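You operate a simulated robot arm through the tools that you are given. There is no shell and no other tool. Be economical: measure what you need, move in short steps, check, and stop when the job is done.

The job below is to be done with a simulated two-armed robot. You get a single attempt, and the scene is never put back.

JOB
Bring the blue hand wheel from the site box to the pipe bench.
Fine: raise the yellow lid stay before you reach in; the wheel lies under the sliding tray; leave the box open, the stay up and the tray aside.

Only the result counts: the job must be done as asked and must still hold three seconds after the hand-in. Knocking over, shifting, dropping, spilling or breaking anything else fails it. A push-on lid holds only when it is set on centred and level and pressed home; a screw cap is set on level and turned clockwise until tight.

ROBOT AND FRAMES
Two 7-joint arms with fingered hands on one trunk, on a base that drives. Base frame: it is fixed to the floor where the robot stands at the start and does not move with it; the origin is under the middle of the robot, x ahead of it, y to its left, z up. Units: mm, degrees, N and s.
The left shoulder is at the start at [85, 185, 1123], the right one opposite. With the tool pointing down near the work surface each hand reaches from about 100 to 760 mm from the robot's upright axis, wherever it stands, measured 20 degrees to its own side. Places, roughly: site box lid [800, 100, 700]; sliding tray of the site box [700, 200, 600]; top of the pipe bench [100, 800, 800]; yellow lid stay [1000, 0, 700]. Payload 4 kg a hand.
Tool frame (each hand has its own): the origin (TCP) lies between the finger pads and is the grasp point; the fingertips stand 26 mm ahead of it; z points along the fingers, y is the line along which they close. Largest opening 132 mm; the body of the gripper starts 73 mm behind the TCP. The gripper is a hand of 3 fingers: y runs from the thumb to the fingers, the wrist lies at [0, 0, -224] in the tool frame.
Orientation is told as [roll, pitch, yaw] about the base's x, y, z axes, in that order, counted from this pose: with the fingers straight down and closing along the base's y, the tool's x points along the base's -x, its y along +y and its z along -z.

CONTROLS
- The arms move only by the tool send_rows. It takes "left_increments", "right_increments" or both (then of equal length, played together; a hand with none holds still); each is a list of rows, each a list of 6 numbers: the shift along the base's x, y, z in units of 250 mm (1.0 is 250 mm), then the turn, a rotation vector about the base's x, y, z in units of 90 degrees (1.0 is 90 degrees). In form: [[tx, ty, tz, ax, ay, az], ...]. A call has 1 to 8 rows; each row is the pose to reach, as a shift and turn from the pose commanded when the call began. A call with a number of a shift or a turn outside -1 to 1 is refused whole. Each row takes 0.2 s and may step no farther than 50 mm and 8.6 degrees from the row before; otherwise, the whole call is refused. Where a pose cannot be reached the arm comes as near as it can. A force on the tool above 40 N (or 10 N above the force at the start of the call, whichever is more), or a blocked arm, ends the call early, and 0.2 s more pass. In this call time passes only in rows, and 0.2 s behind the last. The reply holds the time, the measured pose of the TCP, the force on the tool along the base axes, the opening and the grip force, in the units named above and with some noise, with the torque about the TCP (base axes, N m) and any sound that the robot's microphone picked up.
- Cameras (640 x 400 px; columns grow to the right, rows downward): "scene" is now at [200, 31.7, 1347.6]; the picture's right is [0.28, -0.96, -0.06], its down [-0.50, -0.09, -0.86] and it looks along [0.82, 0.27, -0.50] (base axes); focal length 214 px, centre (320, 200). "left" rides on the left gripper at [-62, 3, -92] in its tool frame; the picture's right is [-0.05, -1.00, 0.00], its down [0.83, -0.04, -0.56] and it looks along [0.55, -0.03, 0.83] (tool axes); focal length 230 px, centre (320, 200). "right" rides on the right gripper at [62, 3, -92] in its tool frame; the picture's right is [-0.05, 1.00, 0.00], its down [-0.83, -0.04, -0.55] and it looks along [-0.55, -0.03, 0.83] (tool axes); focal length 230 px, centre (320, 200). There is no depth. A picture from a camera that has moved, and an enlarged one, comes with that camera's place and axes in the base frame and with its lens. The place of the scene camera against the robot may be out by one fixed shift of up to 18 mm in any direction.
- get_image(camera): a new picture of that camera. It takes no simulated time.
- raise_lower(by): slides the trunk up (or, below 0, down) by that many mm; the arms and the scene camera ride with it, the base frame stays. It gives what a move gives, with no picture.
- base_move(legs): drives the robot by 1 to 6 legs, each [ahead, left, turn to the left] in mm, mm and degrees, along the robot's own axes; the way and the turn of a leg run together, so that a leg with both is an arc; at most 1500 mm and 180 degrees a leg. The arms and the cameras ride along, it lands a little off, and it stops where it bumps. It gives what a move gives.
- move_fingers(finger1, finger2, thumb_bend, hand): sets how far each is bent, from 0 (flat) to 1 (curled in); at 0.3 the hand is open as for a grip, at 0.7 the pads meet at the TCP. One left out holds its place. A second passes; each finger stops where it meets its share of the squeeze, and holds until it gets a number again. It is the only way to open and close the hand. It gives what a move gives, with no picture; readings hold the bend of each and the force on the fingers (four entries, about 0 where the hand has none), thumb and palm.
- turn_head(pan, tilt): turns the head with the scene camera to pan (to the left, within 86 degrees either way) and tilt (down, from -29 to 69), counted from straight ahead of the robot. It gives what a move gives.
- inspect(camera, box): a new picture of the part [left, top, right, bottom] of that camera's present view, enlarged. It takes no simulated time.
- hand_in(): hands the job in; it is judged then, once.

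Work in short steps. Places have to be worked out from the pictures, the camera data and where the tool is seen: move nearer, look again, correct. Check each grasp and each placing, and mend what went wrong. You have 120 turns and 108 pictures in all, those below and enlarged ones among them. Open the grippers and draw the arms clear of the work before you hand the job in, unless the task says otherwise; then end with one line.

The tools are called as name(argument=value, ...) on one line, values as JSON. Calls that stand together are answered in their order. send_rows: Moves the arms, as the interface text tells. Its arguments: {"type":"object","properties":{"left_increments":{"type":"array","items":{"type":"array","items":{"type":"number"}}},"right_increments":{"type":"array","items":{"type":"array","items":{"type":"number"}}}},"required":[]} The other tools are called the same way: raise_lower (by) slides the trunk up or down; move_fingers (finger1, finger2, thumb_bend, hand) moves the fingers one by one; base_move (legs) drives the base; turn_head (pan, tilt) turns the head that bears the scene camera; get_image (camera) takes a picture; inspect (camera, box) takes an enlarged picture of a part of a camera's view; hand_in () hands the job in.

At the start:

```text
time_s: 0.0
left_eef_pos: [464.6, 376.8, 1357.7]
left_tcp_rot: [0.0, 0.0, -0.1]
left_contact_force: [-1.4, 0.5, -0.6]
left_torque: [0.0, 0.01, 0.02]
left_width: 132.0
left_finger_force: 0.0
left_shape: jaw
left_bend: [0.3, 0.3, 0.3]
left_finger forces: [0.0, 0.0, 0.0, 0.1, 0.1, 0.0]
right_eef_pos: [556.4, -87.6, 1319.5]
right_tcp_rot: [0.0, 0.0, -0.1]
right_contact_force: [-0.1, 0.2, -1.5]
right_torque: [-0.01, 0.03, -0.03]
right_width: 131.6
right_finger_force: 0.1
right_shape: jaw
right_bend: [0.3, 0.3, 0.3]
right_finger forces: [0.0, 0.0, 0.0, 0.1, 0.1, 0.0]
trunk travel left (down, up): [-164.0, 297.0]
robot x, y, heading: [2.2, 1.9, 0.1]
head pan, tilt: [16.7, 17.7]
```

scene: 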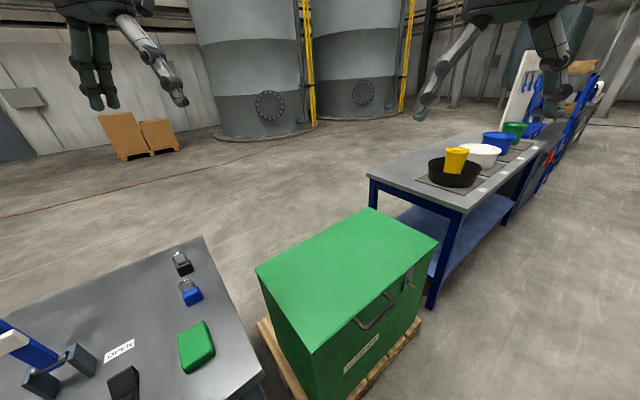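
right: 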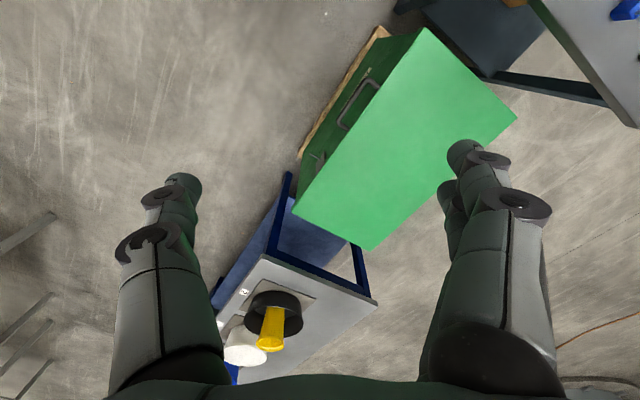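
left: 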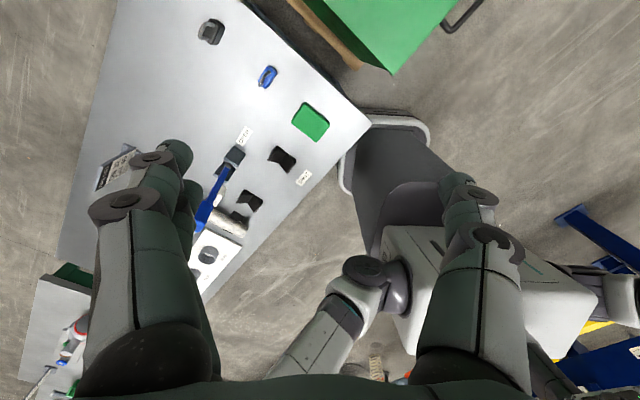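

The box is closed with a handle and some hardware on its front. I'll take enlarged views of the box front and the bench.

inspect(camera="scene", box=[240, 200, 460, 400])

inspect(camera="right", box=[270, 10, 530, 260])

inspect(camera="scene", box=[0, 220, 260, 400])

```text
2.00 times, centred on (350, 300) of scene
camera zoom: at [200.0, 31.7, 1347.6], right [0.28, -0.96, -0.06], down [-0.5, -0.09, -0.86], along [0.82, 0.27, -0.5], focal length 429 px, centre (260, 0)
```

zoom: 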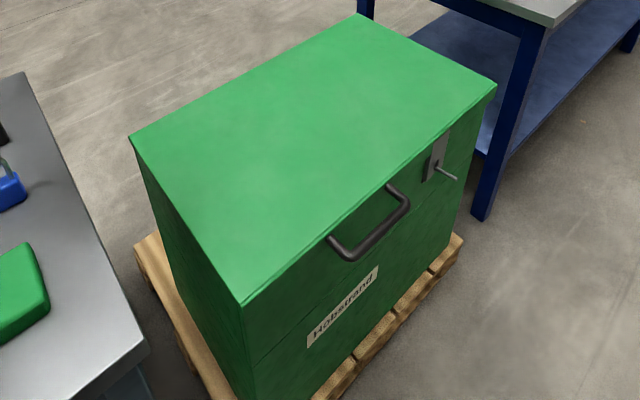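

```text
1.60 times, centred on (400, 135) of right
camera zoom: at [494.9, -85.4, 1412.8], right [0.05, 1.0, 0.0], down [0.83, -0.04, 0.55], along [0.55, -0.03, -0.83], focal length 368 px, centre (192, 304)
```

zoom: 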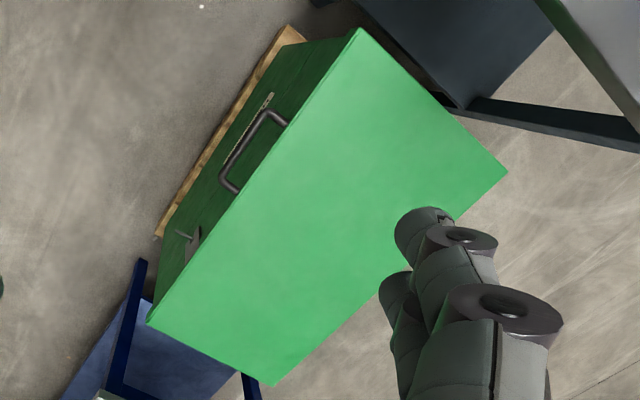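

```text
2.22 times, centred on (130, 310) of scene
camera zoom: at [200.0, 31.7, 1347.6], right [0.28, -0.96, -0.06], down [-0.5, -0.09, -0.86], along [0.82, 0.27, -0.5], focal length 477 px, centre (742, -44)
```

zoom: 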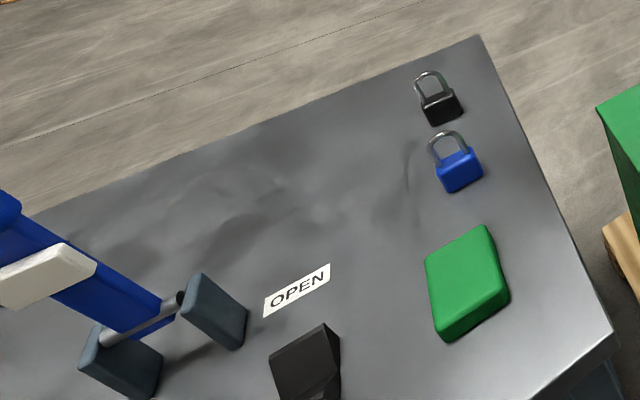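

Lid corners work out at about (465,175), (697,488), (1238,88), (1022,-223) at z≈700, with the front facing (-0.58,-0.81). Before driving round to the front I'll check the floor to the right, and zoom into the hasp.

inspect(camera="scene", box=[340, 240, 440, 340])

turn_head(pan=-50, tilt=40)

get_image(camera="scene")

```text
4.00 times, centred on (390, 290) of scene
camera zoom: at [200.0, 31.7, 1347.6], right [0.28, -0.96, -0.06], down [-0.5, -0.09, -0.86], along [0.82, 0.27, -0.5], focal length 858 px, centre (40, -160)
```

zoom: 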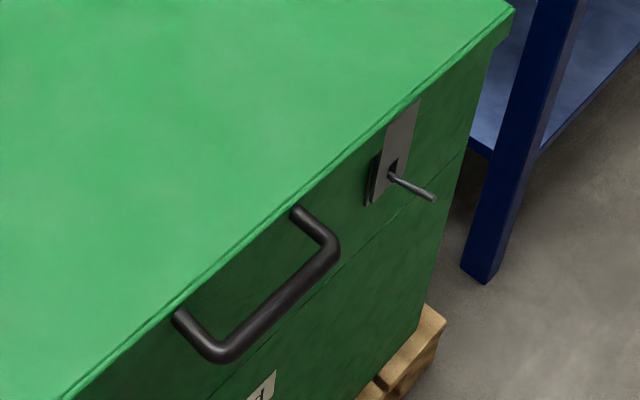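

```text
time_s: 1.4
left_eef_pos: [464.9, 377.3, 1358.1]
left_tcp_rot: [-0.1, 0.0, 0.0]
left_contact_force: [-0.2, -0.7, -0.3]
left_torque: [0.02, 0.0, 0.04]
left_width: 131.5
left_finger_force: 0.1
left_shape: jaw
left_bend: [0.3, 0.3, 0.3]
left_finger forces: [0.0, 0.1, 0.1, 0.1, 0.0, 0.0]
right_eef_pos: [555.6, -88.7, 1319.0]
right_tcp_rot: [-0.1, 0.0, -0.1]
right_contact_force: [0.6, -0.6, 0.3]
right_torque: [0.03, 0.0, 0.03]
right_width: 131.9
right_finger_force: 0.0
right_shape: jaw
right_bend: [0.3, 0.3, 0.3]
right_finger forces: [0.1, 0.1, 0.0, 0.0, 0.0, 0.0]
trunk travel left (down, up): [-164.0, 297.0]
robot x, y, heading: [5.4, 0.7, -0.2]
head pan, tilt: [-50.0, 40.0]
```

```text
100 pictures are left
camera scene: at [158.3, -60.2, 1321.3], right [-0.75, -0.64, 0.17], down [-0.57, 0.49, -0.65], along [0.34, -0.59, -0.74], focal length 214 px, centre (320, 200)
```

scene: 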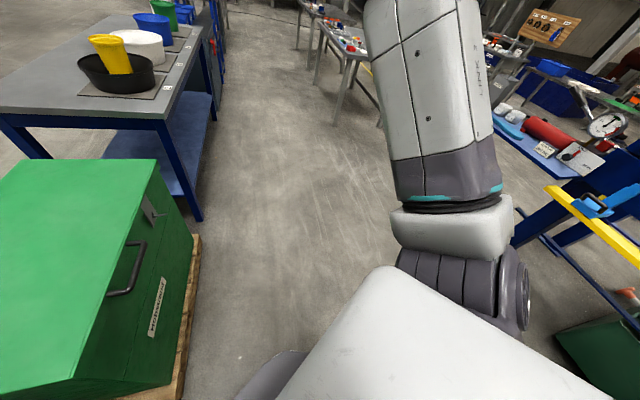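

The floor to the right is clear. I drive to a stand about 0.5 m in front of the box's front face, facing it.

base_move(legs=[[0, -450, 0], [435, 0, 0], [0, 0, 54.5]])

turn_head(pan=0, tilt=45)

get_image(camera="scene")

get_image(camera="right")

```text
time_s: 8.8
left_eef_pos: [384.6, 144.9, 1358.1]
left_tcp_rot: [0.0, -0.1, 55.4]
left_contact_force: [-0.5, -1.0, -0.2]
left_torque: [-0.02, 0.01, 0.0]
left_width: 131.9
left_finger_force: 0.1
left_shape: jaw
left_bend: [0.3, 0.3, 0.3]
left_finger forces: [0.0, 0.0, 0.1, 0.0, 0.0, 0.1]
right_eef_pos: [820.1, -44.7, 1319.4]
right_tcp_rot: [0.0, 0.0, 55.3]
right_contact_force: [0.9, -0.3, -0.7]
right_torque: [-0.02, 0.0, -0.03]
right_width: 132.1
right_finger_force: 0.0
right_shape: jaw
right_bend: [0.3, 0.3, 0.3]
right_finger forces: [0.0, 0.0, 0.0, 0.0, 0.0, 0.0]
trunk travel left (down, up): [-164.0, 297.0]
robot x, y, heading: [434.1, -454.4, 55.2]
head pan, tilt: [-50.0, 40.0]
```

```text
time_s: 10.0
left_eef_pos: [384.1, 145.7, 1357.8]
left_tcp_rot: [0.1, 0.0, 55.4]
left_contact_force: [0.4, 0.8, -0.1]
left_torque: [0.01, 0.0, -0.01]
left_width: 131.8
left_finger_force: 0.1
left_shape: jaw
left_bend: [0.3, 0.3, 0.3]
left_finger forces: [0.1, 0.1, 0.1, 0.0, 0.1, 0.0]
right_eef_pos: [819.8, -44.7, 1319.7]
right_tcp_rot: [0.0, -0.1, 55.3]
right_contact_force: [-1.0, -0.3, -0.9]
right_torque: [-0.03, 0.01, 0.01]
right_width: 132.0
right_finger_force: 0.1
right_shape: jaw
right_bend: [0.3, 0.3, 0.3]
right_finger forces: [0.0, 0.0, 0.1, 0.0, 0.0, 0.0]
trunk travel left (down, up): [-164.0, 297.0]
robot x, y, heading: [430.9, -451.6, 55.6]
head pan, tilt: [0.0, 45.0]
```

```text
99 pictures are left
camera scene: at [529.7, -288.5, 1308.2], right [0.82, -0.57, 0.0], down [-0.48, -0.7, -0.53], along [0.3, 0.44, -0.85], focal length 214 px, centre (320, 200)
```

scene: 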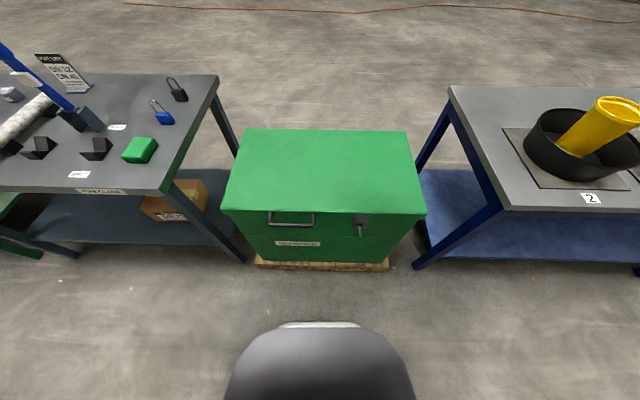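

```text
98 pictures are left
camera right: at [781.5, -93.2, 1412.8], right [-0.79, 0.61, 0.0], down [0.51, 0.66, 0.55], along [0.34, 0.44, -0.83], focal length 230 px, centre (320, 200)
```

right: 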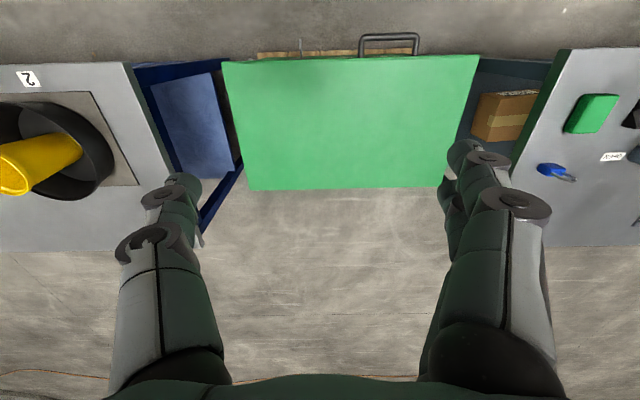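

Now facing the box squarely. Zoom in on handle and hasp.

inspect(camera="scene", box=[330, 200, 410, 250])

inspect(camera="scene", box=[210, 190, 430, 280])

```text
8.00 times, centred on (370, 225) of scene
camera zoom: at [529.7, -288.5, 1308.2], right [0.82, -0.57, 0.0], down [-0.48, -0.7, -0.53], along [0.3, 0.44, -0.85], focal length 1716 px, centre (-80, 0)
```

zoom: 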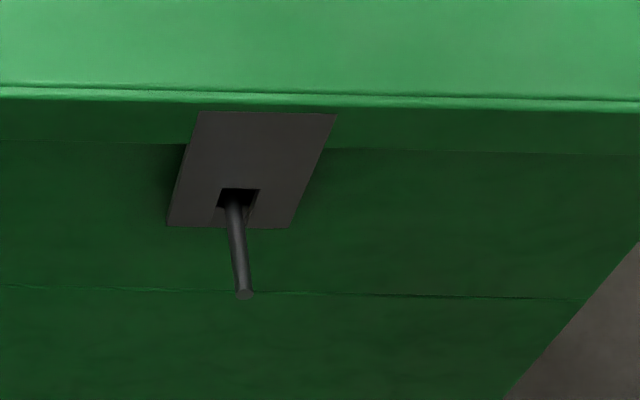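

```text
2.91 times, centred on (320, 235) of scene
camera zoom: at [529.7, -288.5, 1308.2], right [0.82, -0.57, 0.0], down [-0.48, -0.7, -0.53], along [0.3, 0.44, -0.85], focal length 624 px, centre (320, 98)
```

zoom: 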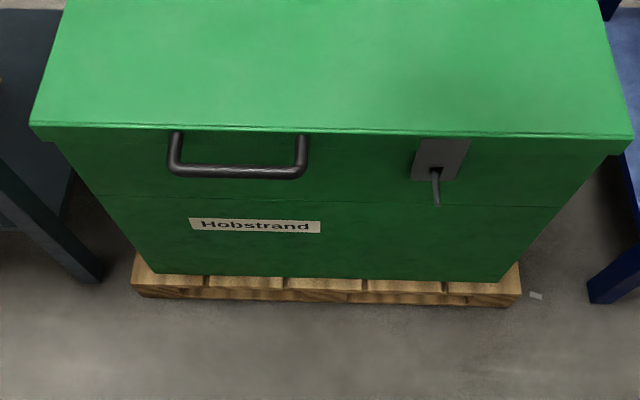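

The hasp seems to be a slotted plate over a peg. I bring the right hand back and down in front of the box so its camera can look at the hasp up close.

send_rows(right_increments=[[-0.05, -0.104, -0.125, 0, 0, 0], [-0.1, -0.208, -0.25, 0, 0, 0], [-0.15, -0.312, -0.375, 0, 0, 0], [-0.2, -0.416, -0.5, 0, 0, 0], [-0.25, -0.52, -0.625, 0, 0, 0], [-0.3, -0.624, -0.75, 0, 0, 0], [-0.35, -0.728, -0.875, 0, 0, 0], [-0.4, -0.832, -1.0, 0, 0, 0]])

send_rows(right_increments=[[0, 0, -0.2, 0, 0, 0], [0, 0, -0.4, 0, 0, 0], [0, 0, -0.6, 0, 0, 0], [0, 0, -0.8, 0, 0, 0], [0, 0, -1, 0, 0, 0]])

get_image(camera="right")

get_image(camera="scene")

```text
time_s: 11.8
left_eef_pos: [383.6, 144.6, 1357.1]
left_tcp_rot: [0.0, 0.0, 55.4]
left_contact_force: [-0.3, -0.2, -0.1]
left_torque: [0.0, 0.02, 0.0]
left_width: 132.0
left_finger_force: 0.0
left_shape: jaw
left_bend: [0.3, 0.3, 0.3]
left_finger forces: [0.0, 0.0, 0.1, 0.1, 0.0, 0.0]
right_eef_pos: [722.6, -246.9, 1077.2]
right_tcp_rot: [0.1, -0.1, 55.3]
right_contact_force: [1.1, -0.8, 0.7]
right_torque: [-0.03, -0.01, -0.05]
right_width: 132.1
right_finger_force: 0.0
right_shape: jaw
right_bend: [0.3, 0.3, 0.3]
right_finger forces: [0.0, 0.1, 0.0, 0.1, 0.0, 0.1]
right hand out of reach, approached as far as the arm can: row 8
trunk travel left (down, up): [-164.0, 297.0]
robot x, y, heading: [429.7, -454.4, 55.5]
head pan, tilt: [0.0, 45.0]
```

```text
time_s: 13.0
left_eef_pos: [383.6, 144.9, 1357.5]
left_tcp_rot: [0.0, 0.0, 55.5]
left_contact_force: [-0.7, 0.2, -0.4]
left_torque: [-0.03, -0.03, -0.03]
left_width: 131.9
left_finger_force: 0.3
left_shape: jaw
left_bend: [0.3, 0.3, 0.3]
left_finger forces: [0.1, 0.0, 0.1, 0.0, 0.0, 0.0]
right_eef_pos: [719.0, -235.8, 1048.9]
right_tcp_rot: [-1.6, 0.7, 57.3]
right_contact_force: [0.6, 0.6, 0.2]
right_torque: [-0.02, -0.02, -0.03]
right_width: 131.8
right_finger_force: 0.1
right_shape: jaw
right_bend: [0.3, 0.3, 0.3]
right_finger forces: [0.0, 0.0, 0.1, 0.0, 0.1, 0.0]
right hand out of reach, approached as far as the arm can: row 1, 2, 3, 4, 5
trunk travel left (down, up): [-164.0, 297.0]
robot x, y, heading: [432.9, -452.1, 55.6]
head pan, tilt: [0.0, 45.0]
```

```text
95 pictures are left
camera right: at [681.2, -283.9, 1142.5], right [-0.81, 0.58, -0.03], down [0.48, 0.69, 0.55], along [0.34, 0.43, -0.84], focal length 230 px, centre (320, 200)
```

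right: 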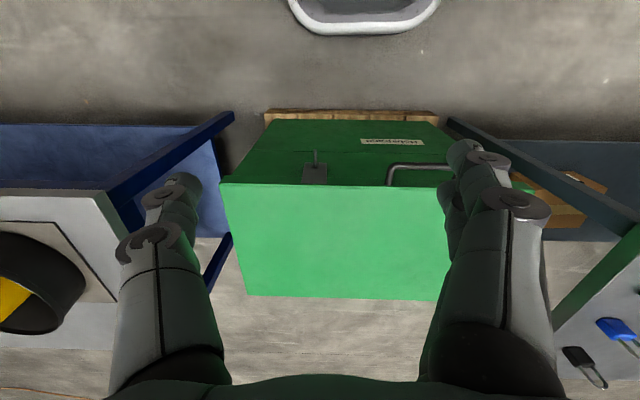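

```text
94 pictures are left
camera scene: at [529.6, -288.5, 1308.2], right [0.82, -0.57, 0.0], down [-0.48, -0.7, -0.53], along [0.3, 0.44, -0.85], focal length 214 px, centre (320, 200)
```

scene: 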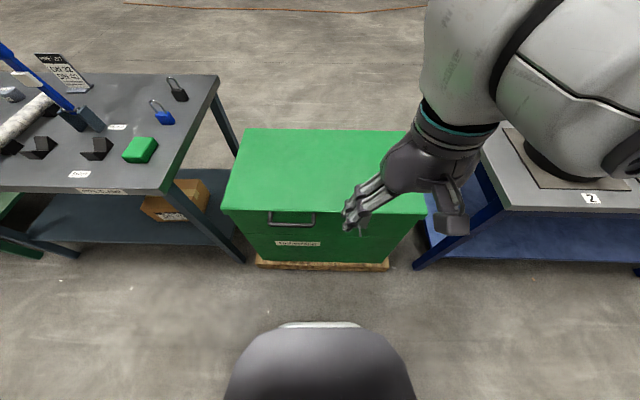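

The hand is too folded there. I go out ahead and to the right first, then down, then back.

send_rows(right_increments=[[0.154, 0.098, 0, 0, 0, 0], [0.308, 0.196, 0, 0, 0, 0], [0.462, 0.294, 0, 0, 0, 0], [0.616, 0.392, 0, 0, 0, 0], [0.772, 0.488, 0, 0, 0, 0]])

send_rows(right_increments=[[0, 0, -0.18, 0, 0, 0], [0, 0, -0.36, 0, 0, 0], [0, 0, -0.54, 0, 0, 0], [0, 0, -0.7, 0, 0, 0]])

```text
time_s: 14.2
left_eef_pos: [384.3, 144.5, 1356.7]
left_tcp_rot: [0.0, 0.0, 55.4]
left_contact_force: [-0.1, 0.8, -0.5]
left_torque: [-0.04, -0.02, -0.01]
left_width: 131.6
left_finger_force: 0.1
left_shape: jaw
left_bend: [0.3, 0.3, 0.3]
left_finger forces: [0.0, 0.0, 0.0, 0.0, 0.1, 0.0]
right_eef_pos: [912.7, -115.0, 1048.5]
right_tcp_rot: [0.0, 0.1, 55.3]
right_contact_force: [-0.5, -0.3, -0.9]
right_torque: [0.0, -0.02, 0.02]
right_width: 132.2
right_finger_force: 0.1
right_shape: jaw
right_bend: [0.3, 0.3, 0.3]
right_finger forces: [0.0, 0.0, 0.1, 0.0, 0.1, 0.0]
trunk travel left (down, up): [-164.0, 297.0]
robot x, y, heading: [431.1, -453.8, 55.6]
head pan, tilt: [0.0, 45.0]
```

```text
time_s: 15.2
left_eef_pos: [384.8, 143.9, 1356.6]
left_tcp_rot: [0.1, 0.0, 55.4]
left_contact_force: [0.0, -0.4, 0.1]
left_torque: [-0.01, 0.02, -0.03]
left_width: 132.0
left_finger_force: 0.0
left_shape: jaw
left_bend: [0.3, 0.3, 0.3]
left_finger forces: [0.0, 0.0, 0.0, 0.0, 0.0, 0.1]
right_eef_pos: [913.7, -114.6, 873.0]
right_tcp_rot: [0.0, -0.1, 55.3]
right_contact_force: [0.4, -0.3, -0.8]
right_torque: [-0.02, -0.02, 0.03]
right_width: 131.8
right_finger_force: 0.1
right_shape: jaw
right_bend: [0.3, 0.3, 0.3]
right_finger forces: [0.1, 0.0, 0.1, 0.0, 0.1, 0.1]
trunk travel left (down, up): [-164.0, 297.0]
robot x, y, heading: [429.0, -451.4, 55.3]
head pan, tilt: [0.0, 45.0]
```

Now pull back toward the robot in front of the hasp.

send_rows(right_increments=[[-0.125, -0.1, 0, 0, 0, 0], [-0.25, -0.2, 0, 0, 0, 0], [-0.375, -0.3, 0, 0, 0, 0], [-0.5, -0.4, -0.05, 0, 0, 0], [-0.625, -0.5, -0.15, 0, 0, 0], [-0.752, -0.6, -0.25, 0, 0, 0]])

get_image(camera="right")

```text
time_s: 16.6
left_eef_pos: [384.4, 143.6, 1358.0]
left_tcp_rot: [0.0, 0.0, 55.4]
left_contact_force: [-0.6, 0.5, -0.5]
left_torque: [0.0, -0.01, 0.0]
left_width: 131.7
left_finger_force: 0.0
left_shape: jaw
left_bend: [0.3, 0.3, 0.3]
left_finger forces: [0.0, 0.0, 0.0, 0.1, 0.1, 0.1]
right_eef_pos: [764.9, -221.8, 799.6]
right_tcp_rot: [0.2, 0.0, 55.5]
right_contact_force: [0.1, 0.5, 0.3]
right_torque: [-0.01, -0.01, 0.0]
right_width: 131.9
right_finger_force: 0.1
right_shape: jaw
right_bend: [0.3, 0.3, 0.3]
right_finger forces: [0.1, 0.0, 0.0, 0.1, 0.0, 0.0]
right hand out of reach, approached as far as the arm can: row 4, 5, 6
trunk travel left (down, up): [-164.0, 297.0]
robot x, y, heading: [433.0, -455.7, 55.4]
head pan, tilt: [0.0, 45.0]
```

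```text
93 pictures are left
camera right: at [728.0, -271.3, 892.5], right [-0.79, 0.61, 0.0], down [0.51, 0.66, 0.56], along [0.34, 0.44, -0.83], focal length 230 px, centre (320, 200)
```

right: 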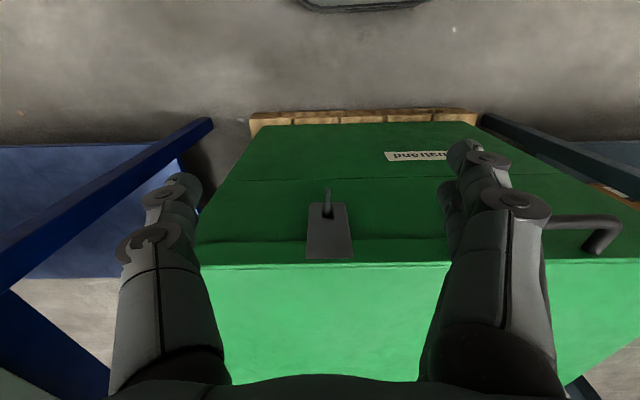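

inspect(camera="right", box=[280, 160, 380, 280])

```text
3.33 times, centred on (330, 220) of right
camera zoom: at [728.0, -271.3, 892.5], right [-0.79, 0.61, 0.0], down [0.51, 0.66, 0.56], along [0.34, 0.44, -0.83], focal length 767 px, centre (287, 133)
```

zoom: 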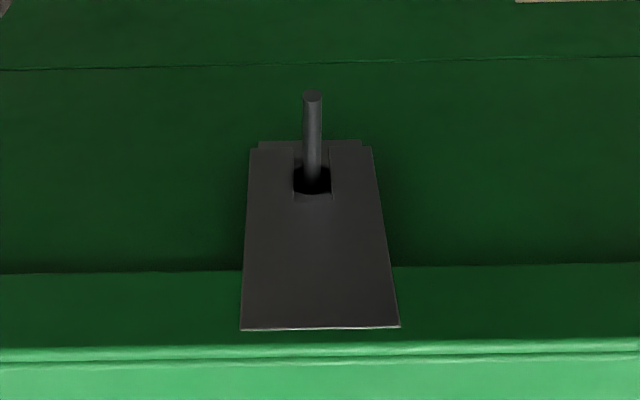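

The slot in the hasp plate looks open toward the bottom, so the lid may lift freely; I'll test with the handle. I bring the left hand down while turning it to fingers-forward with a vertical closing line, in front of the handle (bar at about local fwd 480, left 98, z 690).

send_rows(left_increments=[[0.015, -0.056, -0.118, 0.0764, 0.0142, -0.055], [0.03, -0.112, -0.237, 0.1529, 0.0284, -0.11], [0.045, -0.168, -0.355, 0.2293, 0.0426, -0.165], [0.059, -0.224, -0.473, 0.3057, 0.0567, -0.22], [0.074, -0.28, -0.591, 0.3821, 0.0709, -0.275], [0.089, -0.336, -0.71, 0.4586, 0.0851, -0.33], [0.104, -0.392, -0.828, 0.535, 0.0993, -0.385]])

send_rows(left_increments=[[0.031, -0.056, -0.143, 0.0764, 0.0142, -0.055], [0.062, -0.112, -0.286, 0.1529, 0.0284, -0.11], [0.093, -0.168, -0.429, 0.2293, 0.0426, -0.165], [0.123, -0.224, -0.571, 0.3057, 0.0567, -0.22], [0.154, -0.28, -0.714, 0.3821, 0.0709, -0.275], [0.185, -0.336, -0.857, 0.4586, 0.0851, -0.33], [0.216, -0.392, -1.0, 0.535, 0.0993, -0.385]])

get_image(camera="scene")

```text
time_s: 18.2
left_eef_pos: [408.9, 46.5, 1152.0]
left_tcp_rot: [45.0, -19.4, 10.3]
left_contact_force: [-0.3, -0.4, 0.0]
left_torque: [0.0, 0.01, -0.04]
left_width: 131.9
left_finger_force: 0.0
left_shape: jaw
left_bend: [0.3, 0.3, 0.3]
left_finger forces: [0.0, 0.1, 0.0, 0.0, 0.0, 0.0]
right_eef_pos: [765.3, -222.3, 798.7]
right_tcp_rot: [0.2, 0.0, 55.5]
right_contact_force: [-0.1, 1.0, -0.2]
right_torque: [0.02, 0.03, -0.01]
right_width: 131.7
right_finger_force: 0.1
right_shape: jaw
right_bend: [0.3, 0.3, 0.3]
right_finger forces: [0.0, 0.1, 0.1, 0.0, 0.0, 0.0]
trunk travel left (down, up): [-164.0, 297.0]
robot x, y, heading: [430.6, -453.8, 55.3]
head pan, tilt: [0.0, 45.0]
```

```text
time_s: 19.8
left_eef_pos: [608.6, 78.5, 1009.5]
left_tcp_rot: [85.3, 0.4, -31.9]
left_contact_force: [0.1, -1.3, -6.4]
left_torque: [0.54, -0.29, 0.06]
left_width: 131.7
left_finger_force: 0.1
left_shape: jaw
left_bend: [0.3, 0.3, 0.3]
left_finger forces: [0.1, 0.0, 0.0, 0.1, 0.0, 0.1]
left hand out of reach, approached as far as the arm can: row 1, 2, 3, 4, 5, 6, 7
right_eef_pos: [765.4, -222.0, 798.0]
right_tcp_rot: [0.3, 0.2, 55.4]
right_contact_force: [0.0, 0.0, 0.9]
right_torque: [0.06, 0.0, 0.01]
right_width: 131.9
right_finger_force: 0.0
right_shape: jaw
right_bend: [0.3, 0.3, 0.3]
right_finger forces: [0.0, 0.0, 0.0, 0.0, 0.1, 0.0]
trunk travel left (down, up): [-164.0, 297.0]
robot x, y, heading: [429.3, -452.5, 55.5]
head pan, tilt: [0.0, 45.0]
```

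```text
91 pictures are left
camera scene: at [531.4, -289.5, 1307.9], right [0.82, -0.57, 0.0], down [-0.48, -0.7, -0.53], along [0.3, 0.44, -0.85], focal length 214 px, centre (320, 200)
```

scene: 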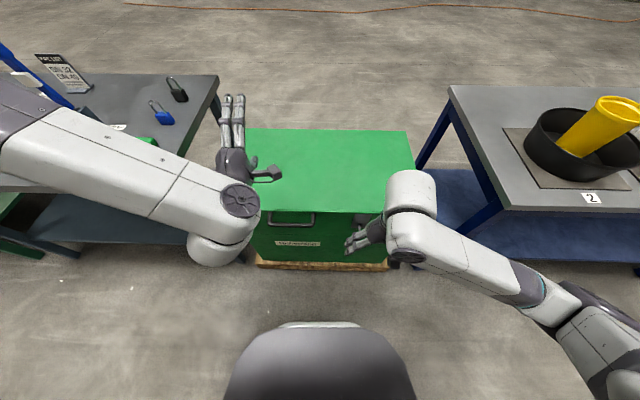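

Left hand is at about local fwd 538, left 154, z 1009 with fingers nearly forward. I lower it, then draw it back in front of the handle.

send_rows(left_increments=[[0.01, -0.056, -0.188, 0.021, -0.015, -0.014], [0.021, -0.111, -0.376, 0.043, -0.03, -0.029], [0.031, -0.167, -0.54, 0.043, -0.03, -0.029], [-0.033, -0.317, -0.64, 0.043, -0.03, -0.029], [-0.101, -0.464, -0.74, 0.043, -0.03, -0.029], [-0.175, -0.608, -0.82, 0.043, -0.03, -0.029], [-0.178, -0.654, -1.0, 0.043, -0.03, -0.029]])

get_image(camera="left")

get_image(camera="scene")

```text
time_s: 21.4
left_eef_pos: [622.6, 56.6, 1010.6]
left_tcp_rot: [84.8, 0.2, -33.2]
left_contact_force: [-0.8, 0.3, -0.6]
left_torque: [0.04, -0.01, 0.01]
left_width: 132.1
left_finger_force: 0.1
left_shape: jaw
left_bend: [0.3, 0.3, 0.3]
left_finger forces: [0.0, 0.0, 0.1, 0.1, 0.0, 0.0]
left hand out of reach, approached as far as the arm can: row 1, 2, 3, 4, 5, 6, 7
right_eef_pos: [765.1, -222.1, 799.5]
right_tcp_rot: [0.2, 0.0, 55.4]
right_contact_force: [-0.1, 0.6, 0.1]
right_torque: [0.0, -0.05, -0.02]
right_width: 132.0
right_finger_force: 0.1
right_shape: jaw
right_bend: [0.3, 0.3, 0.3]
right_finger forces: [0.1, 0.0, 0.0, 0.0, 0.0, 0.0]
trunk travel left (down, up): [-164.0, 297.0]
robot x, y, heading: [427.4, -451.5, 55.0]
head pan, tilt: [0.0, 45.0]
```

```text
90 pictures are left
camera left: at [623.0, -53.8, 1022.0], right [-0.01, -0.1, -0.99], down [-1.0, -0.01, 0.01], along [-0.01, 0.99, -0.1], focal length 230 px, centre (320, 200)
```

left: 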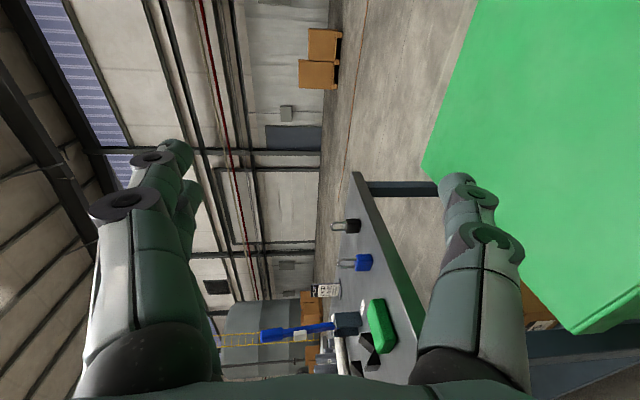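

```text
89 pictures are left
camera scene: at [529.6, -288.6, 1308.2], right [0.82, -0.57, 0.0], down [-0.48, -0.7, -0.53], along [0.3, 0.44, -0.85], focal length 214 px, centre (320, 200)
```

scene: 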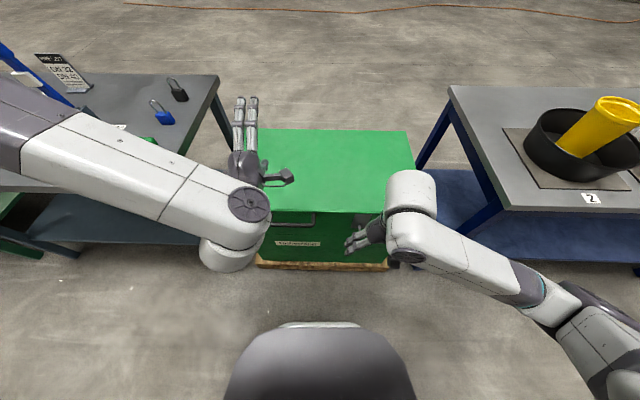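

The left arm is stuck folded at this distance. I back the robot off 250 mm so I can configure the arm freely, then go forward again.

base_move(legs=[[-250, 0, 0]])

send_rows(left_increments=[[0.11, 0.16, 0.0, 0, 0, 0], [0.22, 0.32, -0.0, 0, 0, 0], [0.22, 0.32, -0.19, 0, 0, 0], [0.22, 0.32, -0.38, 0, 0, 0], [0.22, 0.32, -0.57, 0, 0, 0], [0.22, 0.32, -0.76, 0, 0, 0], [0.22, 0.32, -0.95, 0, 0, 0]])

get_image(camera="scene")

```text
time_s: 23.2
left_eef_pos: [478.6, -148.9, 1010.5]
left_tcp_rot: [84.8, 0.2, -33.2]
left_contact_force: [-0.1, 0.4, -0.1]
left_torque: [0.04, 0.0, 0.01]
left_width: 132.1
left_finger_force: 0.0
left_shape: jaw
left_bend: [0.3, 0.3, 0.3]
left_finger forces: [0.0, 0.1, 0.1, 0.0, 0.1, 0.0]
right_eef_pos: [622.5, -427.5, 800.1]
right_tcp_rot: [0.2, -0.1, 55.5]
right_contact_force: [0.0, -0.2, 0.3]
right_torque: [0.01, -0.01, -0.03]
right_width: 131.9
right_finger_force: 0.1
right_shape: jaw
right_bend: [0.3, 0.3, 0.3]
right_finger forces: [0.0, 0.0, 0.0, 0.0, 0.0, 0.0]
trunk travel left (down, up): [-164.0, 297.0]
robot x, y, heading: [286.7, -657.5, 55.4]
head pan, tilt: [0.0, 45.0]
```

```text
time_s: 24.8
left_eef_pos: [523.0, -57.7, 951.9]
left_tcp_rot: [77.5, 0.5, -31.2]
left_contact_force: [-0.5, -0.1, 0.4]
left_torque: [-0.02, -0.01, 0.01]
left_width: 131.7
left_finger_force: 0.1
left_shape: jaw
left_bend: [0.3, 0.3, 0.3]
left_finger forces: [0.1, 0.2, 0.0, 0.1, 0.0, 0.0]
left hand out of reach, approached as far as the arm can: row 2, 3, 4, 5, 6, 7
right_eef_pos: [624.0, -426.7, 798.9]
right_tcp_rot: [0.2, 0.1, 55.5]
right_contact_force: [-0.2, 0.4, 0.3]
right_torque: [-0.02, -0.01, 0.01]
right_width: 132.0
right_finger_force: 0.0
right_shape: jaw
right_bend: [0.3, 0.3, 0.3]
right_finger forces: [0.1, 0.0, 0.0, 0.0, 0.0, 0.0]
trunk travel left (down, up): [-164.0, 297.0]
robot x, y, heading: [287.0, -657.4, 55.4]
head pan, tilt: [0.0, 45.0]
```

```text
88 pictures are left
camera scene: at [388.1, -493.7, 1308.0], right [0.82, -0.57, 0.0], down [-0.48, -0.7, -0.53], along [0.3, 0.44, -0.85], focal length 214 px, centre (320, 200)
```

scene: 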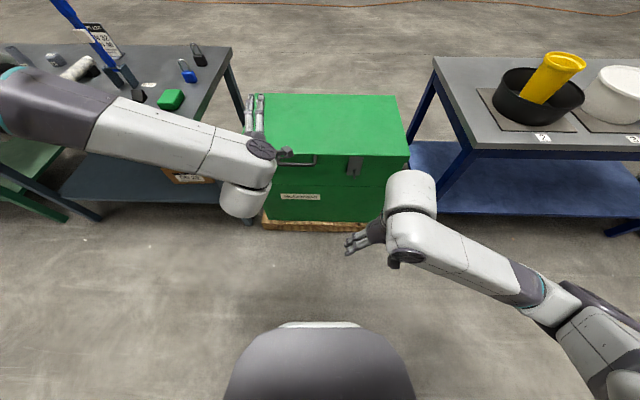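

Fingers-forward is awkward; a better plan is fingers mostly down with closing along the forward axis (bar between far fingers and near thumb), tilting as the lid rises. I roll the left hand back by about 60°.

send_rows(left_increments=[[0, 0, 0, -0.0784, 0.0539, 0], [0, 0, 0, -0.1568, 0.1078, 0], [0, 0, 0, -0.2352, 0.1617, 0], [0, 0, 0, -0.3136, 0.2155, 0], [0, 0, 0, -0.392, 0.2694, 0], [0, 0, 0, -0.4704, 0.3233, 0], [0, 0, 0, -0.549, 0.3772, 0]])

send_rows(left_increments=[[0, 0, -0.16, 0, 0, 0], [0, 0, -0.32, 0, 0, 0], [0, 0, -0.48, 0, 0, 0], [0, 0, -0.6, 0, 0, 0]])

get_image(camera="scene")

```text
time_s: 26.4
left_eef_pos: [524.3, -56.0, 950.8]
left_tcp_rot: [17.3, 3.0, -33.3]
left_contact_force: [-0.9, -0.7, -1.0]
left_torque: [-0.01, -0.03, 0.01]
left_width: 132.1
left_finger_force: 0.1
left_shape: jaw
left_bend: [0.3, 0.3, 0.3]
left_finger forces: [0.1, 0.0, 0.0, 0.0, 0.1, 0.0]
right_eef_pos: [622.6, -427.1, 797.4]
right_tcp_rot: [0.1, 0.1, 55.5]
right_contact_force: [0.4, 0.0, -0.5]
right_torque: [-0.04, 0.01, 0.0]
right_width: 131.6
right_finger_force: 0.0
right_shape: jaw
right_bend: [0.3, 0.3, 0.3]
right_finger forces: [0.0, 0.1, 0.0, 0.0, 0.0, 0.0]
trunk travel left (down, up): [-164.0, 297.0]
robot x, y, heading: [286.2, -660.8, 55.0]
head pan, tilt: [0.0, 45.0]
```

```text
time_s: 27.4
left_eef_pos: [524.0, -54.3, 800.1]
left_tcp_rot: [17.7, 3.0, -33.1]
left_contact_force: [0.2, -0.4, 0.5]
left_torque: [-0.03, 0.0, 0.0]
left_width: 132.0
left_finger_force: 0.1
left_shape: jaw
left_bend: [0.3, 0.3, 0.3]
left_finger forces: [0.0, 0.0, 0.0, 0.0, 0.1, 0.0]
right_eef_pos: [623.2, -427.8, 799.3]
right_tcp_rot: [0.0, 0.1, 55.5]
right_contact_force: [0.0, 0.0, 0.1]
right_torque: [-0.01, 0.01, -0.01]
right_width: 131.7
right_finger_force: 0.0
right_shape: jaw
right_bend: [0.3, 0.3, 0.3]
right_finger forces: [0.0, 0.0, 0.0, 0.1, 0.1, 0.0]
trunk travel left (down, up): [-164.0, 297.0]
robot x, y, heading: [288.3, -657.5, 55.5]
head pan, tilt: [0.0, 45.0]
```

```text
87 pictures are left
camera scene: at [388.0, -493.6, 1308.0], right [0.82, -0.57, 0.0], down [-0.48, -0.7, -0.53], along [0.3, 0.44, -0.85], focal length 214 px, centre (320, 200)
```

scene: 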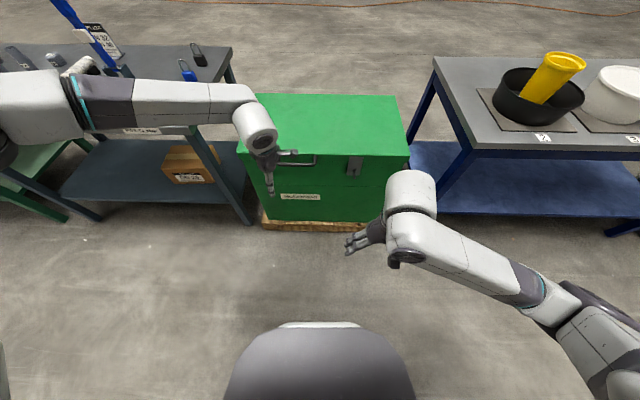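

Check the handle through the left hand camera.

get_image(camera="left")

inspect(camera="scene", box=[220, 80, 380, 180])

```text
86 pictures are left
camera left: at [564.5, -112.6, 884.9], right [-0.49, -0.82, -0.3], down [-0.79, 0.27, 0.56], along [-0.38, 0.51, -0.77], focal length 230 px, centre (320, 200)
```

left: 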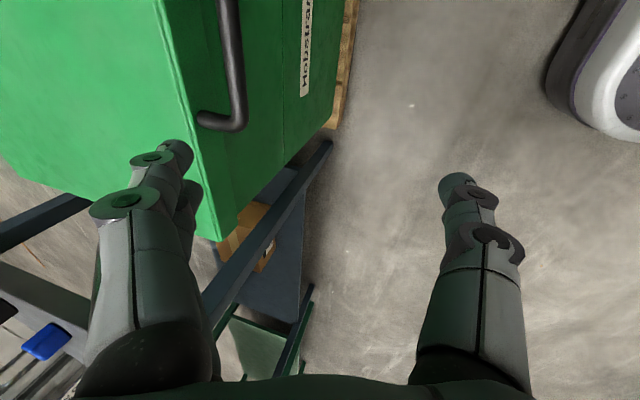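

```text
4.00 times, centred on (300, 130) of scene
camera zoom: at [388.0, -493.6, 1308.0], right [0.82, -0.57, 0.0], down [-0.48, -0.7, -0.53], along [0.3, 0.44, -0.85], focal length 858 px, centre (400, 480)
```

zoom: 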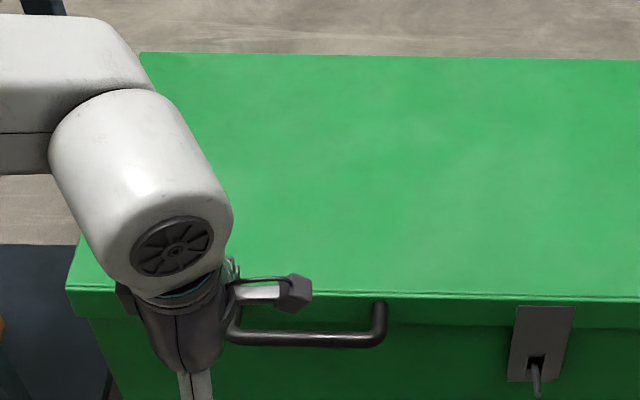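

The hand camera puts the bar near (622,10), z≈690. I pre-bend the two far fingers so they fit between bar and lid skirt, and move above the bar.

move_fingers(hand="left", finger1=0.57, finger2=0.57, thumb_bend=0.3)

send_rows(left_increments=[[0.13, 0.085, -0.05, -0.06, 0.04, 0], [0.26, 0.17, -0.1, -0.11, 0.0755, 0], [0.392, 0.256, -0.12, -0.11, 0.0755, 0]])

get_image(camera="left")

inspect(camera="scene", box=[220, 80, 380, 180])

```text
time_s: 28.4
left_eef_pos: [523.3, -56.5, 798.7]
left_tcp_rot: [17.6, 3.0, -33.3]
left_contact_force: [1.0, -0.2, 0.6]
left_torque: [-0.02, -0.05, 0.01]
left_width: 92.1
left_finger_force: 0.1
left_shape: fingers
left_bend: [0.56, 0.56, 0.3]
left_finger forces: [0.0, 0.0, 0.0, 0.0, 0.1, 0.1]
right_eef_pos: [623.5, -427.7, 798.5]
right_tcp_rot: [0.3, 0.1, 55.5]
right_contact_force: [0.2, -0.7, 0.6]
right_torque: [-0.03, 0.03, 0.0]
right_width: 132.3
right_finger_force: 0.0
right_shape: jaw
right_bend: [0.3, 0.3, 0.3]
right_finger forces: [0.0, 0.1, 0.0, 0.0, 0.0, 0.0]
trunk travel left (down, up): [-164.0, 297.0]
robot x, y, heading: [284.8, -656.0, 55.6]
head pan, tilt: [0.0, 45.0]
```

```text
time_s: 29.2
left_eef_pos: [506.6, -17.3, 813.0]
left_tcp_rot: [5.6, 3.1, -33.9]
left_contact_force: [0.1, 0.7, -1.1]
left_torque: [0.04, 0.01, -0.02]
left_width: 91.8
left_finger_force: 0.2
left_shape: fingers
left_bend: [0.56, 0.56, 0.3]
left_finger forces: [0.0, 0.0, 0.0, 0.1, 0.0, 0.0]
left hand out of reach, approached as far as the arm can: row 1, 2, 3
right_eef_pos: [623.8, -427.1, 797.3]
right_tcp_rot: [0.2, 0.1, 55.4]
right_contact_force: [0.8, -1.0, -0.2]
right_torque: [0.02, 0.01, 0.01]
right_width: 131.9
right_finger_force: 0.0
right_shape: jaw
right_bend: [0.3, 0.3, 0.3]
right_finger forces: [0.0, 0.0, 0.1, 0.1, 0.0, 0.0]
trunk travel left (down, up): [-164.0, 297.0]
robot x, y, heading: [291.2, -658.5, 55.5]
head pan, tilt: [0.0, 45.0]
```

```text
84 pictures are left
camera left: at [557.0, -59.8, 901.9], right [-0.52, -0.85, -0.1], down [-0.72, 0.37, 0.59], along [-0.47, 0.38, -0.8], focal length 230 px, centre (320, 200)
```

left: 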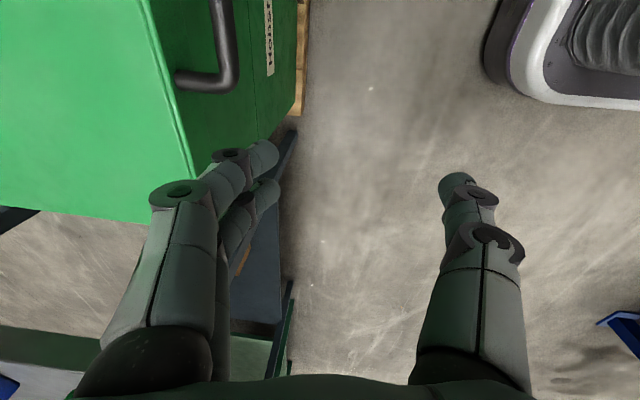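

```text
4.00 times, centred on (300, 130) of scene
camera zoom: at [387.9, -494.1, 1308.2], right [0.82, -0.57, 0.0], down [-0.48, -0.7, -0.53], along [0.3, 0.44, -0.85], focal length 858 px, centre (400, 480)
```

zoom: 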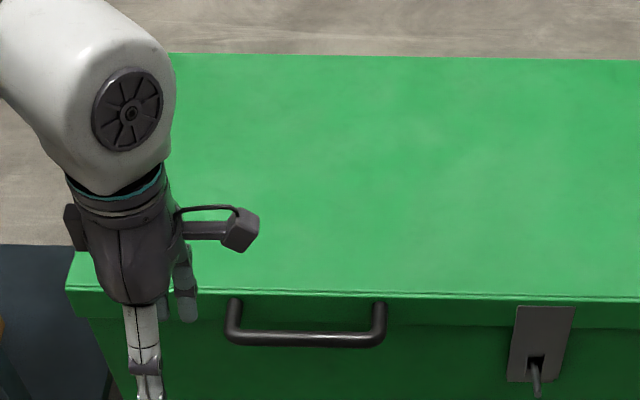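

The −90° yaw is a bad side for this wrist. I swing the hand the other way (thumb to the far side): rotate +180° about vertical in three calls.

send_rows(left_increments=[[-0.03, -0.03, 0.05, 0, 0, 0.095], [-0.06, -0.06, 0.1, 0, 0, 0.19], [-0.1, -0.1, 0.15, 0, 0, 0.285], [-0.1, -0.1, 0.2, 0, 0, 0.38], [-0.1, -0.1, 0.25, 0, 0, 0.475], [-0.1, -0.1, 0.3, 0, 0, 0.57], [-0.1, -0.1, 0.3, 0, 0, 0.665], [-0.1, -0.1, 0.3, 0, 0, 0.76]])

send_rows(left_increments=[[0, 0, 0, 0, 0, 0.095], [0, 0, 0, 0, 0, 0.19], [0, 0, 0, 0, 0, 0.285], [0, 0, 0, 0, 0, 0.38], [0, 0, 0, 0, 0, 0.475], [0, 0, 0, 0, 0, 0.57], [0, 0, 0, 0, 0, 0.665], [0, 0, 0, 0, 0, 0.76]])

send_rows(left_increments=[[0, 0, 0, 0, 0, 0.095], [0, 0, 0, 0, 0, 0.19], [0, 0, 0, 0, 0, 0.285], [0, 0, 0, 0, 0, 0.38], [0, 0, 0, 0, 0, 0.475]])

get_image(camera="scene")

```text
time_s: 31.0
left_eef_pos: [481.7, -43.0, 888.0]
left_tcp_rot: [5.5, 3.3, 34.6]
left_contact_force: [0.4, -0.4, 0.4]
left_torque: [0.0, 0.01, 0.0]
left_width: 91.5
left_finger_force: 0.0
left_shape: fingers
left_bend: [0.56, 0.56, 0.3]
left_finger forces: [0.0, 0.1, 0.0, 0.0, 0.0, 0.0]
right_eef_pos: [623.0, -427.9, 799.1]
right_tcp_rot: [0.2, 0.2, 55.5]
right_contact_force: [-0.7, 0.9, 0.4]
right_torque: [0.0, 0.01, -0.02]
right_width: 131.7
right_finger_force: 0.0
right_shape: jaw
right_bend: [0.3, 0.3, 0.3]
right_finger forces: [0.0, 0.0, 0.1, 0.0, 0.1, 0.2]
trunk travel left (down, up): [-164.0, 297.0]
robot x, y, heading: [290.4, -661.5, 55.7]
head pan, tilt: [0.0, 45.0]
```

```text
time_s: 32.8
left_eef_pos: [482.2, -42.3, 889.0]
left_tcp_rot: [5.6, 3.2, 103.0]
left_contact_force: [-0.8, 0.3, 0.1]
left_torque: [-0.01, 0.0, 0.01]
left_width: 91.7
left_finger_force: 0.1
left_shape: fingers
left_bend: [0.56, 0.56, 0.3]
left_finger forces: [0.1, 0.1, 0.0, 0.0, 0.0, 0.0]
right_eef_pos: [622.9, -426.9, 798.5]
right_tcp_rot: [0.3, 0.1, 55.5]
right_contact_force: [0.3, 0.5, -0.1]
right_torque: [-0.03, 0.01, 0.0]
right_width: 131.9
right_finger_force: 0.1
right_shape: jaw
right_bend: [0.3, 0.3, 0.3]
right_finger forces: [0.0, 0.0, 0.0, 0.0, 0.0, 0.0]
trunk travel left (down, up): [-164.0, 297.0]
robot x, y, heading: [288.1, -659.2, 55.4]
head pan, tilt: [0.0, 45.0]
```

```text
time_s: 34.0
left_eef_pos: [480.8, -43.1, 889.0]
left_tcp_rot: [5.7, 3.2, 145.8]
left_contact_force: [0.2, 0.0, 0.1]
left_torque: [-0.01, 0.03, 0.01]
left_width: 91.7
left_finger_force: 0.1
left_shape: fingers
left_bend: [0.56, 0.56, 0.3]
left_finger forces: [0.1, 0.0, 0.0, 0.0, 0.0, 0.0]
right_eef_pos: [623.1, -425.9, 798.4]
right_tcp_rot: [0.3, -0.1, 55.5]
right_contact_force: [0.2, 0.2, -0.1]
right_torque: [-0.02, 0.0, 0.02]
right_width: 132.0
right_finger_force: 0.0
right_shape: jaw
right_bend: [0.3, 0.3, 0.3]
right_finger forces: [0.1, 0.0, 0.1, 0.1, 0.0, 0.1]
trunk travel left (down, up): [-164.0, 297.0]
robot x, y, heading: [289.2, -656.3, 55.6]
head pan, tilt: [0.0, 45.0]
```

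```text
82 pictures are left
camera scene: at [387.7, -494.4, 1308.2], right [0.82, -0.57, 0.0], down [-0.48, -0.7, -0.53], along [0.3, 0.44, -0.85], focal length 214 px, centre (320, 200)
```

scene: 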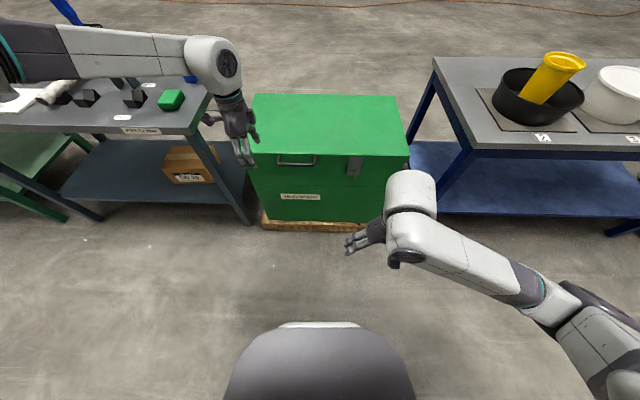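

Reach is good here. I swap the finger pre-bend (thumb now on the far side), level the hand and move over the bar.

move_fingers(hand="left", finger1=0.3, finger2=0.3, thumb_bend=0.57)

send_rows(left_increments=[[0.12, 0.043, -0.1, 0.047, -0.01, 0], [0.24, 0.086, -0.2, 0.093, -0.021, 0], [0.36, 0.129, -0.3, 0.093, -0.021, 0], [0.476, 0.172, -0.4, 0.093, -0.021, 0]])

get_image(camera="left")

inspect(camera="scene", box=[220, 80, 380, 180])

```text
time_s: 35.0
left_eef_pos: [481.4, -44.2, 888.2]
left_tcp_rot: [5.6, 3.2, 145.6]
left_contact_force: [0.4, 0.2, 0.9]
left_torque: [-0.01, -0.05, 0.01]
left_width: 91.2
left_finger_force: 0.1
left_shape: fingers
left_bend: [0.3, 0.3, 0.56]
left_finger forces: [0.0, 0.0, 0.0, 0.0, 0.1, 0.1]
right_eef_pos: [623.2, -427.9, 799.0]
right_tcp_rot: [0.3, 0.2, 55.6]
right_contact_force: [-1.5, -0.5, 0.1]
right_torque: [-0.01, 0.01, -0.02]
right_width: 131.7
right_finger_force: 0.0
right_shape: jaw
right_bend: [0.3, 0.3, 0.3]
right_finger forces: [0.1, 0.1, 0.1, 0.0, 0.0, 0.0]
trunk travel left (down, up): [-164.0, 297.0]
robot x, y, heading: [292.1, -656.5, 55.4]
head pan, tilt: [0.0, 45.0]
```

```text
time_s: 36.0
left_eef_pos: [513.1, -21.2, 825.9]
left_tcp_rot: [-2.5, 0.1, 145.4]
left_contact_force: [0.4, 0.8, 1.2]
left_torque: [0.02, 0.01, -0.04]
left_width: 91.1
left_finger_force: 0.0
left_shape: fingers
left_bend: [0.3, 0.3, 0.56]
left_finger forces: [0.1, 0.0, 0.1, 0.0, 0.1, 0.0]
left hand out of reach, approached as far as the arm can: row 2, 3, 4
right_eef_pos: [624.1, -427.3, 798.8]
right_tcp_rot: [0.1, 0.2, 55.5]
right_contact_force: [-0.8, 0.1, 0.0]
right_torque: [0.0, 0.01, 0.0]
right_width: 131.7
right_finger_force: 0.1
right_shape: jaw
right_bend: [0.3, 0.3, 0.3]
right_finger forces: [0.0, 0.1, 0.0, 0.0, 0.0, 0.0]
trunk travel left (down, up): [-164.0, 297.0]
robot x, y, heading: [292.2, -661.4, 55.4]
head pan, tilt: [0.0, 45.0]
```

```text
81 pictures are left
camera left: at [456.1, 7.6, 917.8], right [0.52, 0.85, 0.04], down [0.69, -0.45, 0.56], along [0.49, -0.26, -0.83], focal length 230 px, centre (320, 200)
```

left: 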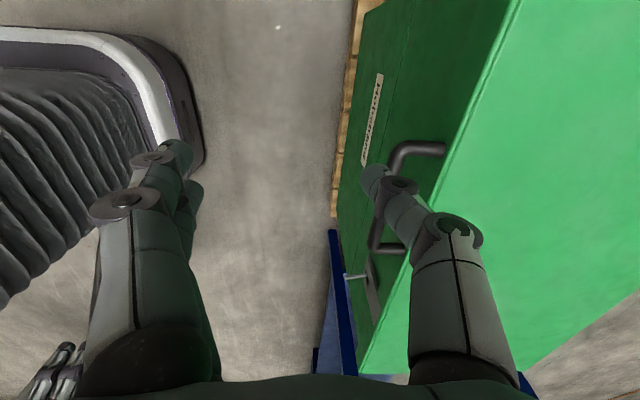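

```text
4.00 times, centred on (300, 130) of scene
camera zoom: at [387.8, -493.7, 1308.1], right [0.82, -0.57, 0.0], down [-0.48, -0.7, -0.53], along [0.3, 0.44, -0.85], focal length 858 px, centre (400, 480)
```

zoom: 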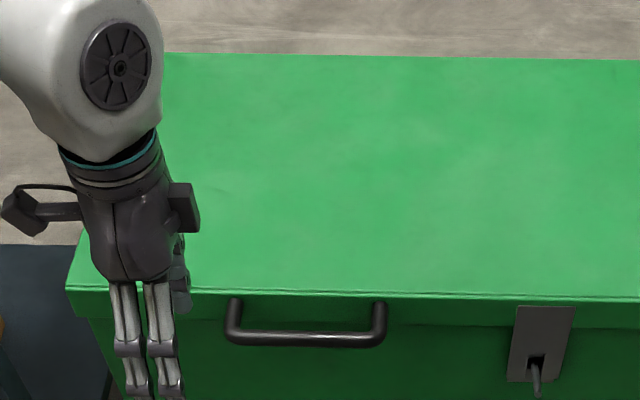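

The arm reaches its limit toward the middle; I need the robot ~150 mm closer. First check clearance of the left elbow above the bench.

turn_head(pan=45, tilt=30)

get_image(camera="scene")

```text
time_s: 37.1
left_eef_pos: [511.5, -21.4, 827.3]
left_tcp_rot: [-2.4, 0.1, 145.4]
left_contact_force: [0.3, -0.3, -0.3]
left_torque: [0.01, 0.01, 0.0]
left_width: 90.7
left_finger_force: 0.1
left_shape: fingers
left_bend: [0.3, 0.3, 0.56]
left_finger forces: [0.1, 0.0, 0.1, 0.0, 0.0, 0.1]
right_eef_pos: [623.8, -428.0, 799.8]
right_tcp_rot: [0.1, 0.0, 55.5]
right_contact_force: [0.1, -0.1, 0.4]
right_torque: [-0.07, 0.0, -0.01]
right_width: 131.6
right_finger_force: 0.0
right_shape: jaw
right_bend: [0.3, 0.3, 0.3]
right_finger forces: [0.0, 0.0, 0.0, 0.0, 0.1, 0.0]
trunk travel left (down, up): [-164.0, 297.0]
robot x, y, heading: [286.9, -656.9, 55.3]
head pan, tilt: [45.0, 30.0]
```

```text
79 pictures are left
camera scene: at [328.5, -467.8, 1334.1], right [0.97, 0.17, -0.16], down [-0.01, -0.64, -0.76], along [-0.23, 0.75, -0.62], focal length 214 px, centre (320, 200)
```

scene: 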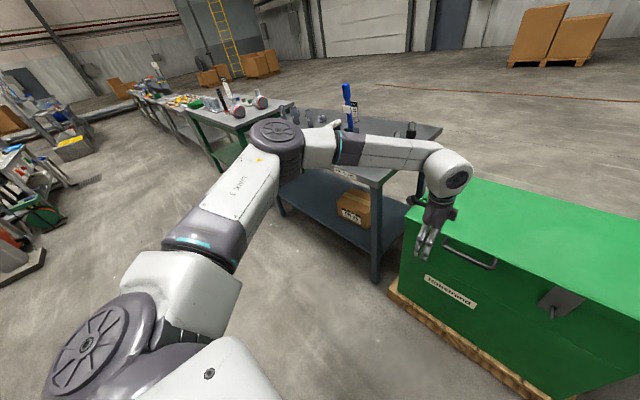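

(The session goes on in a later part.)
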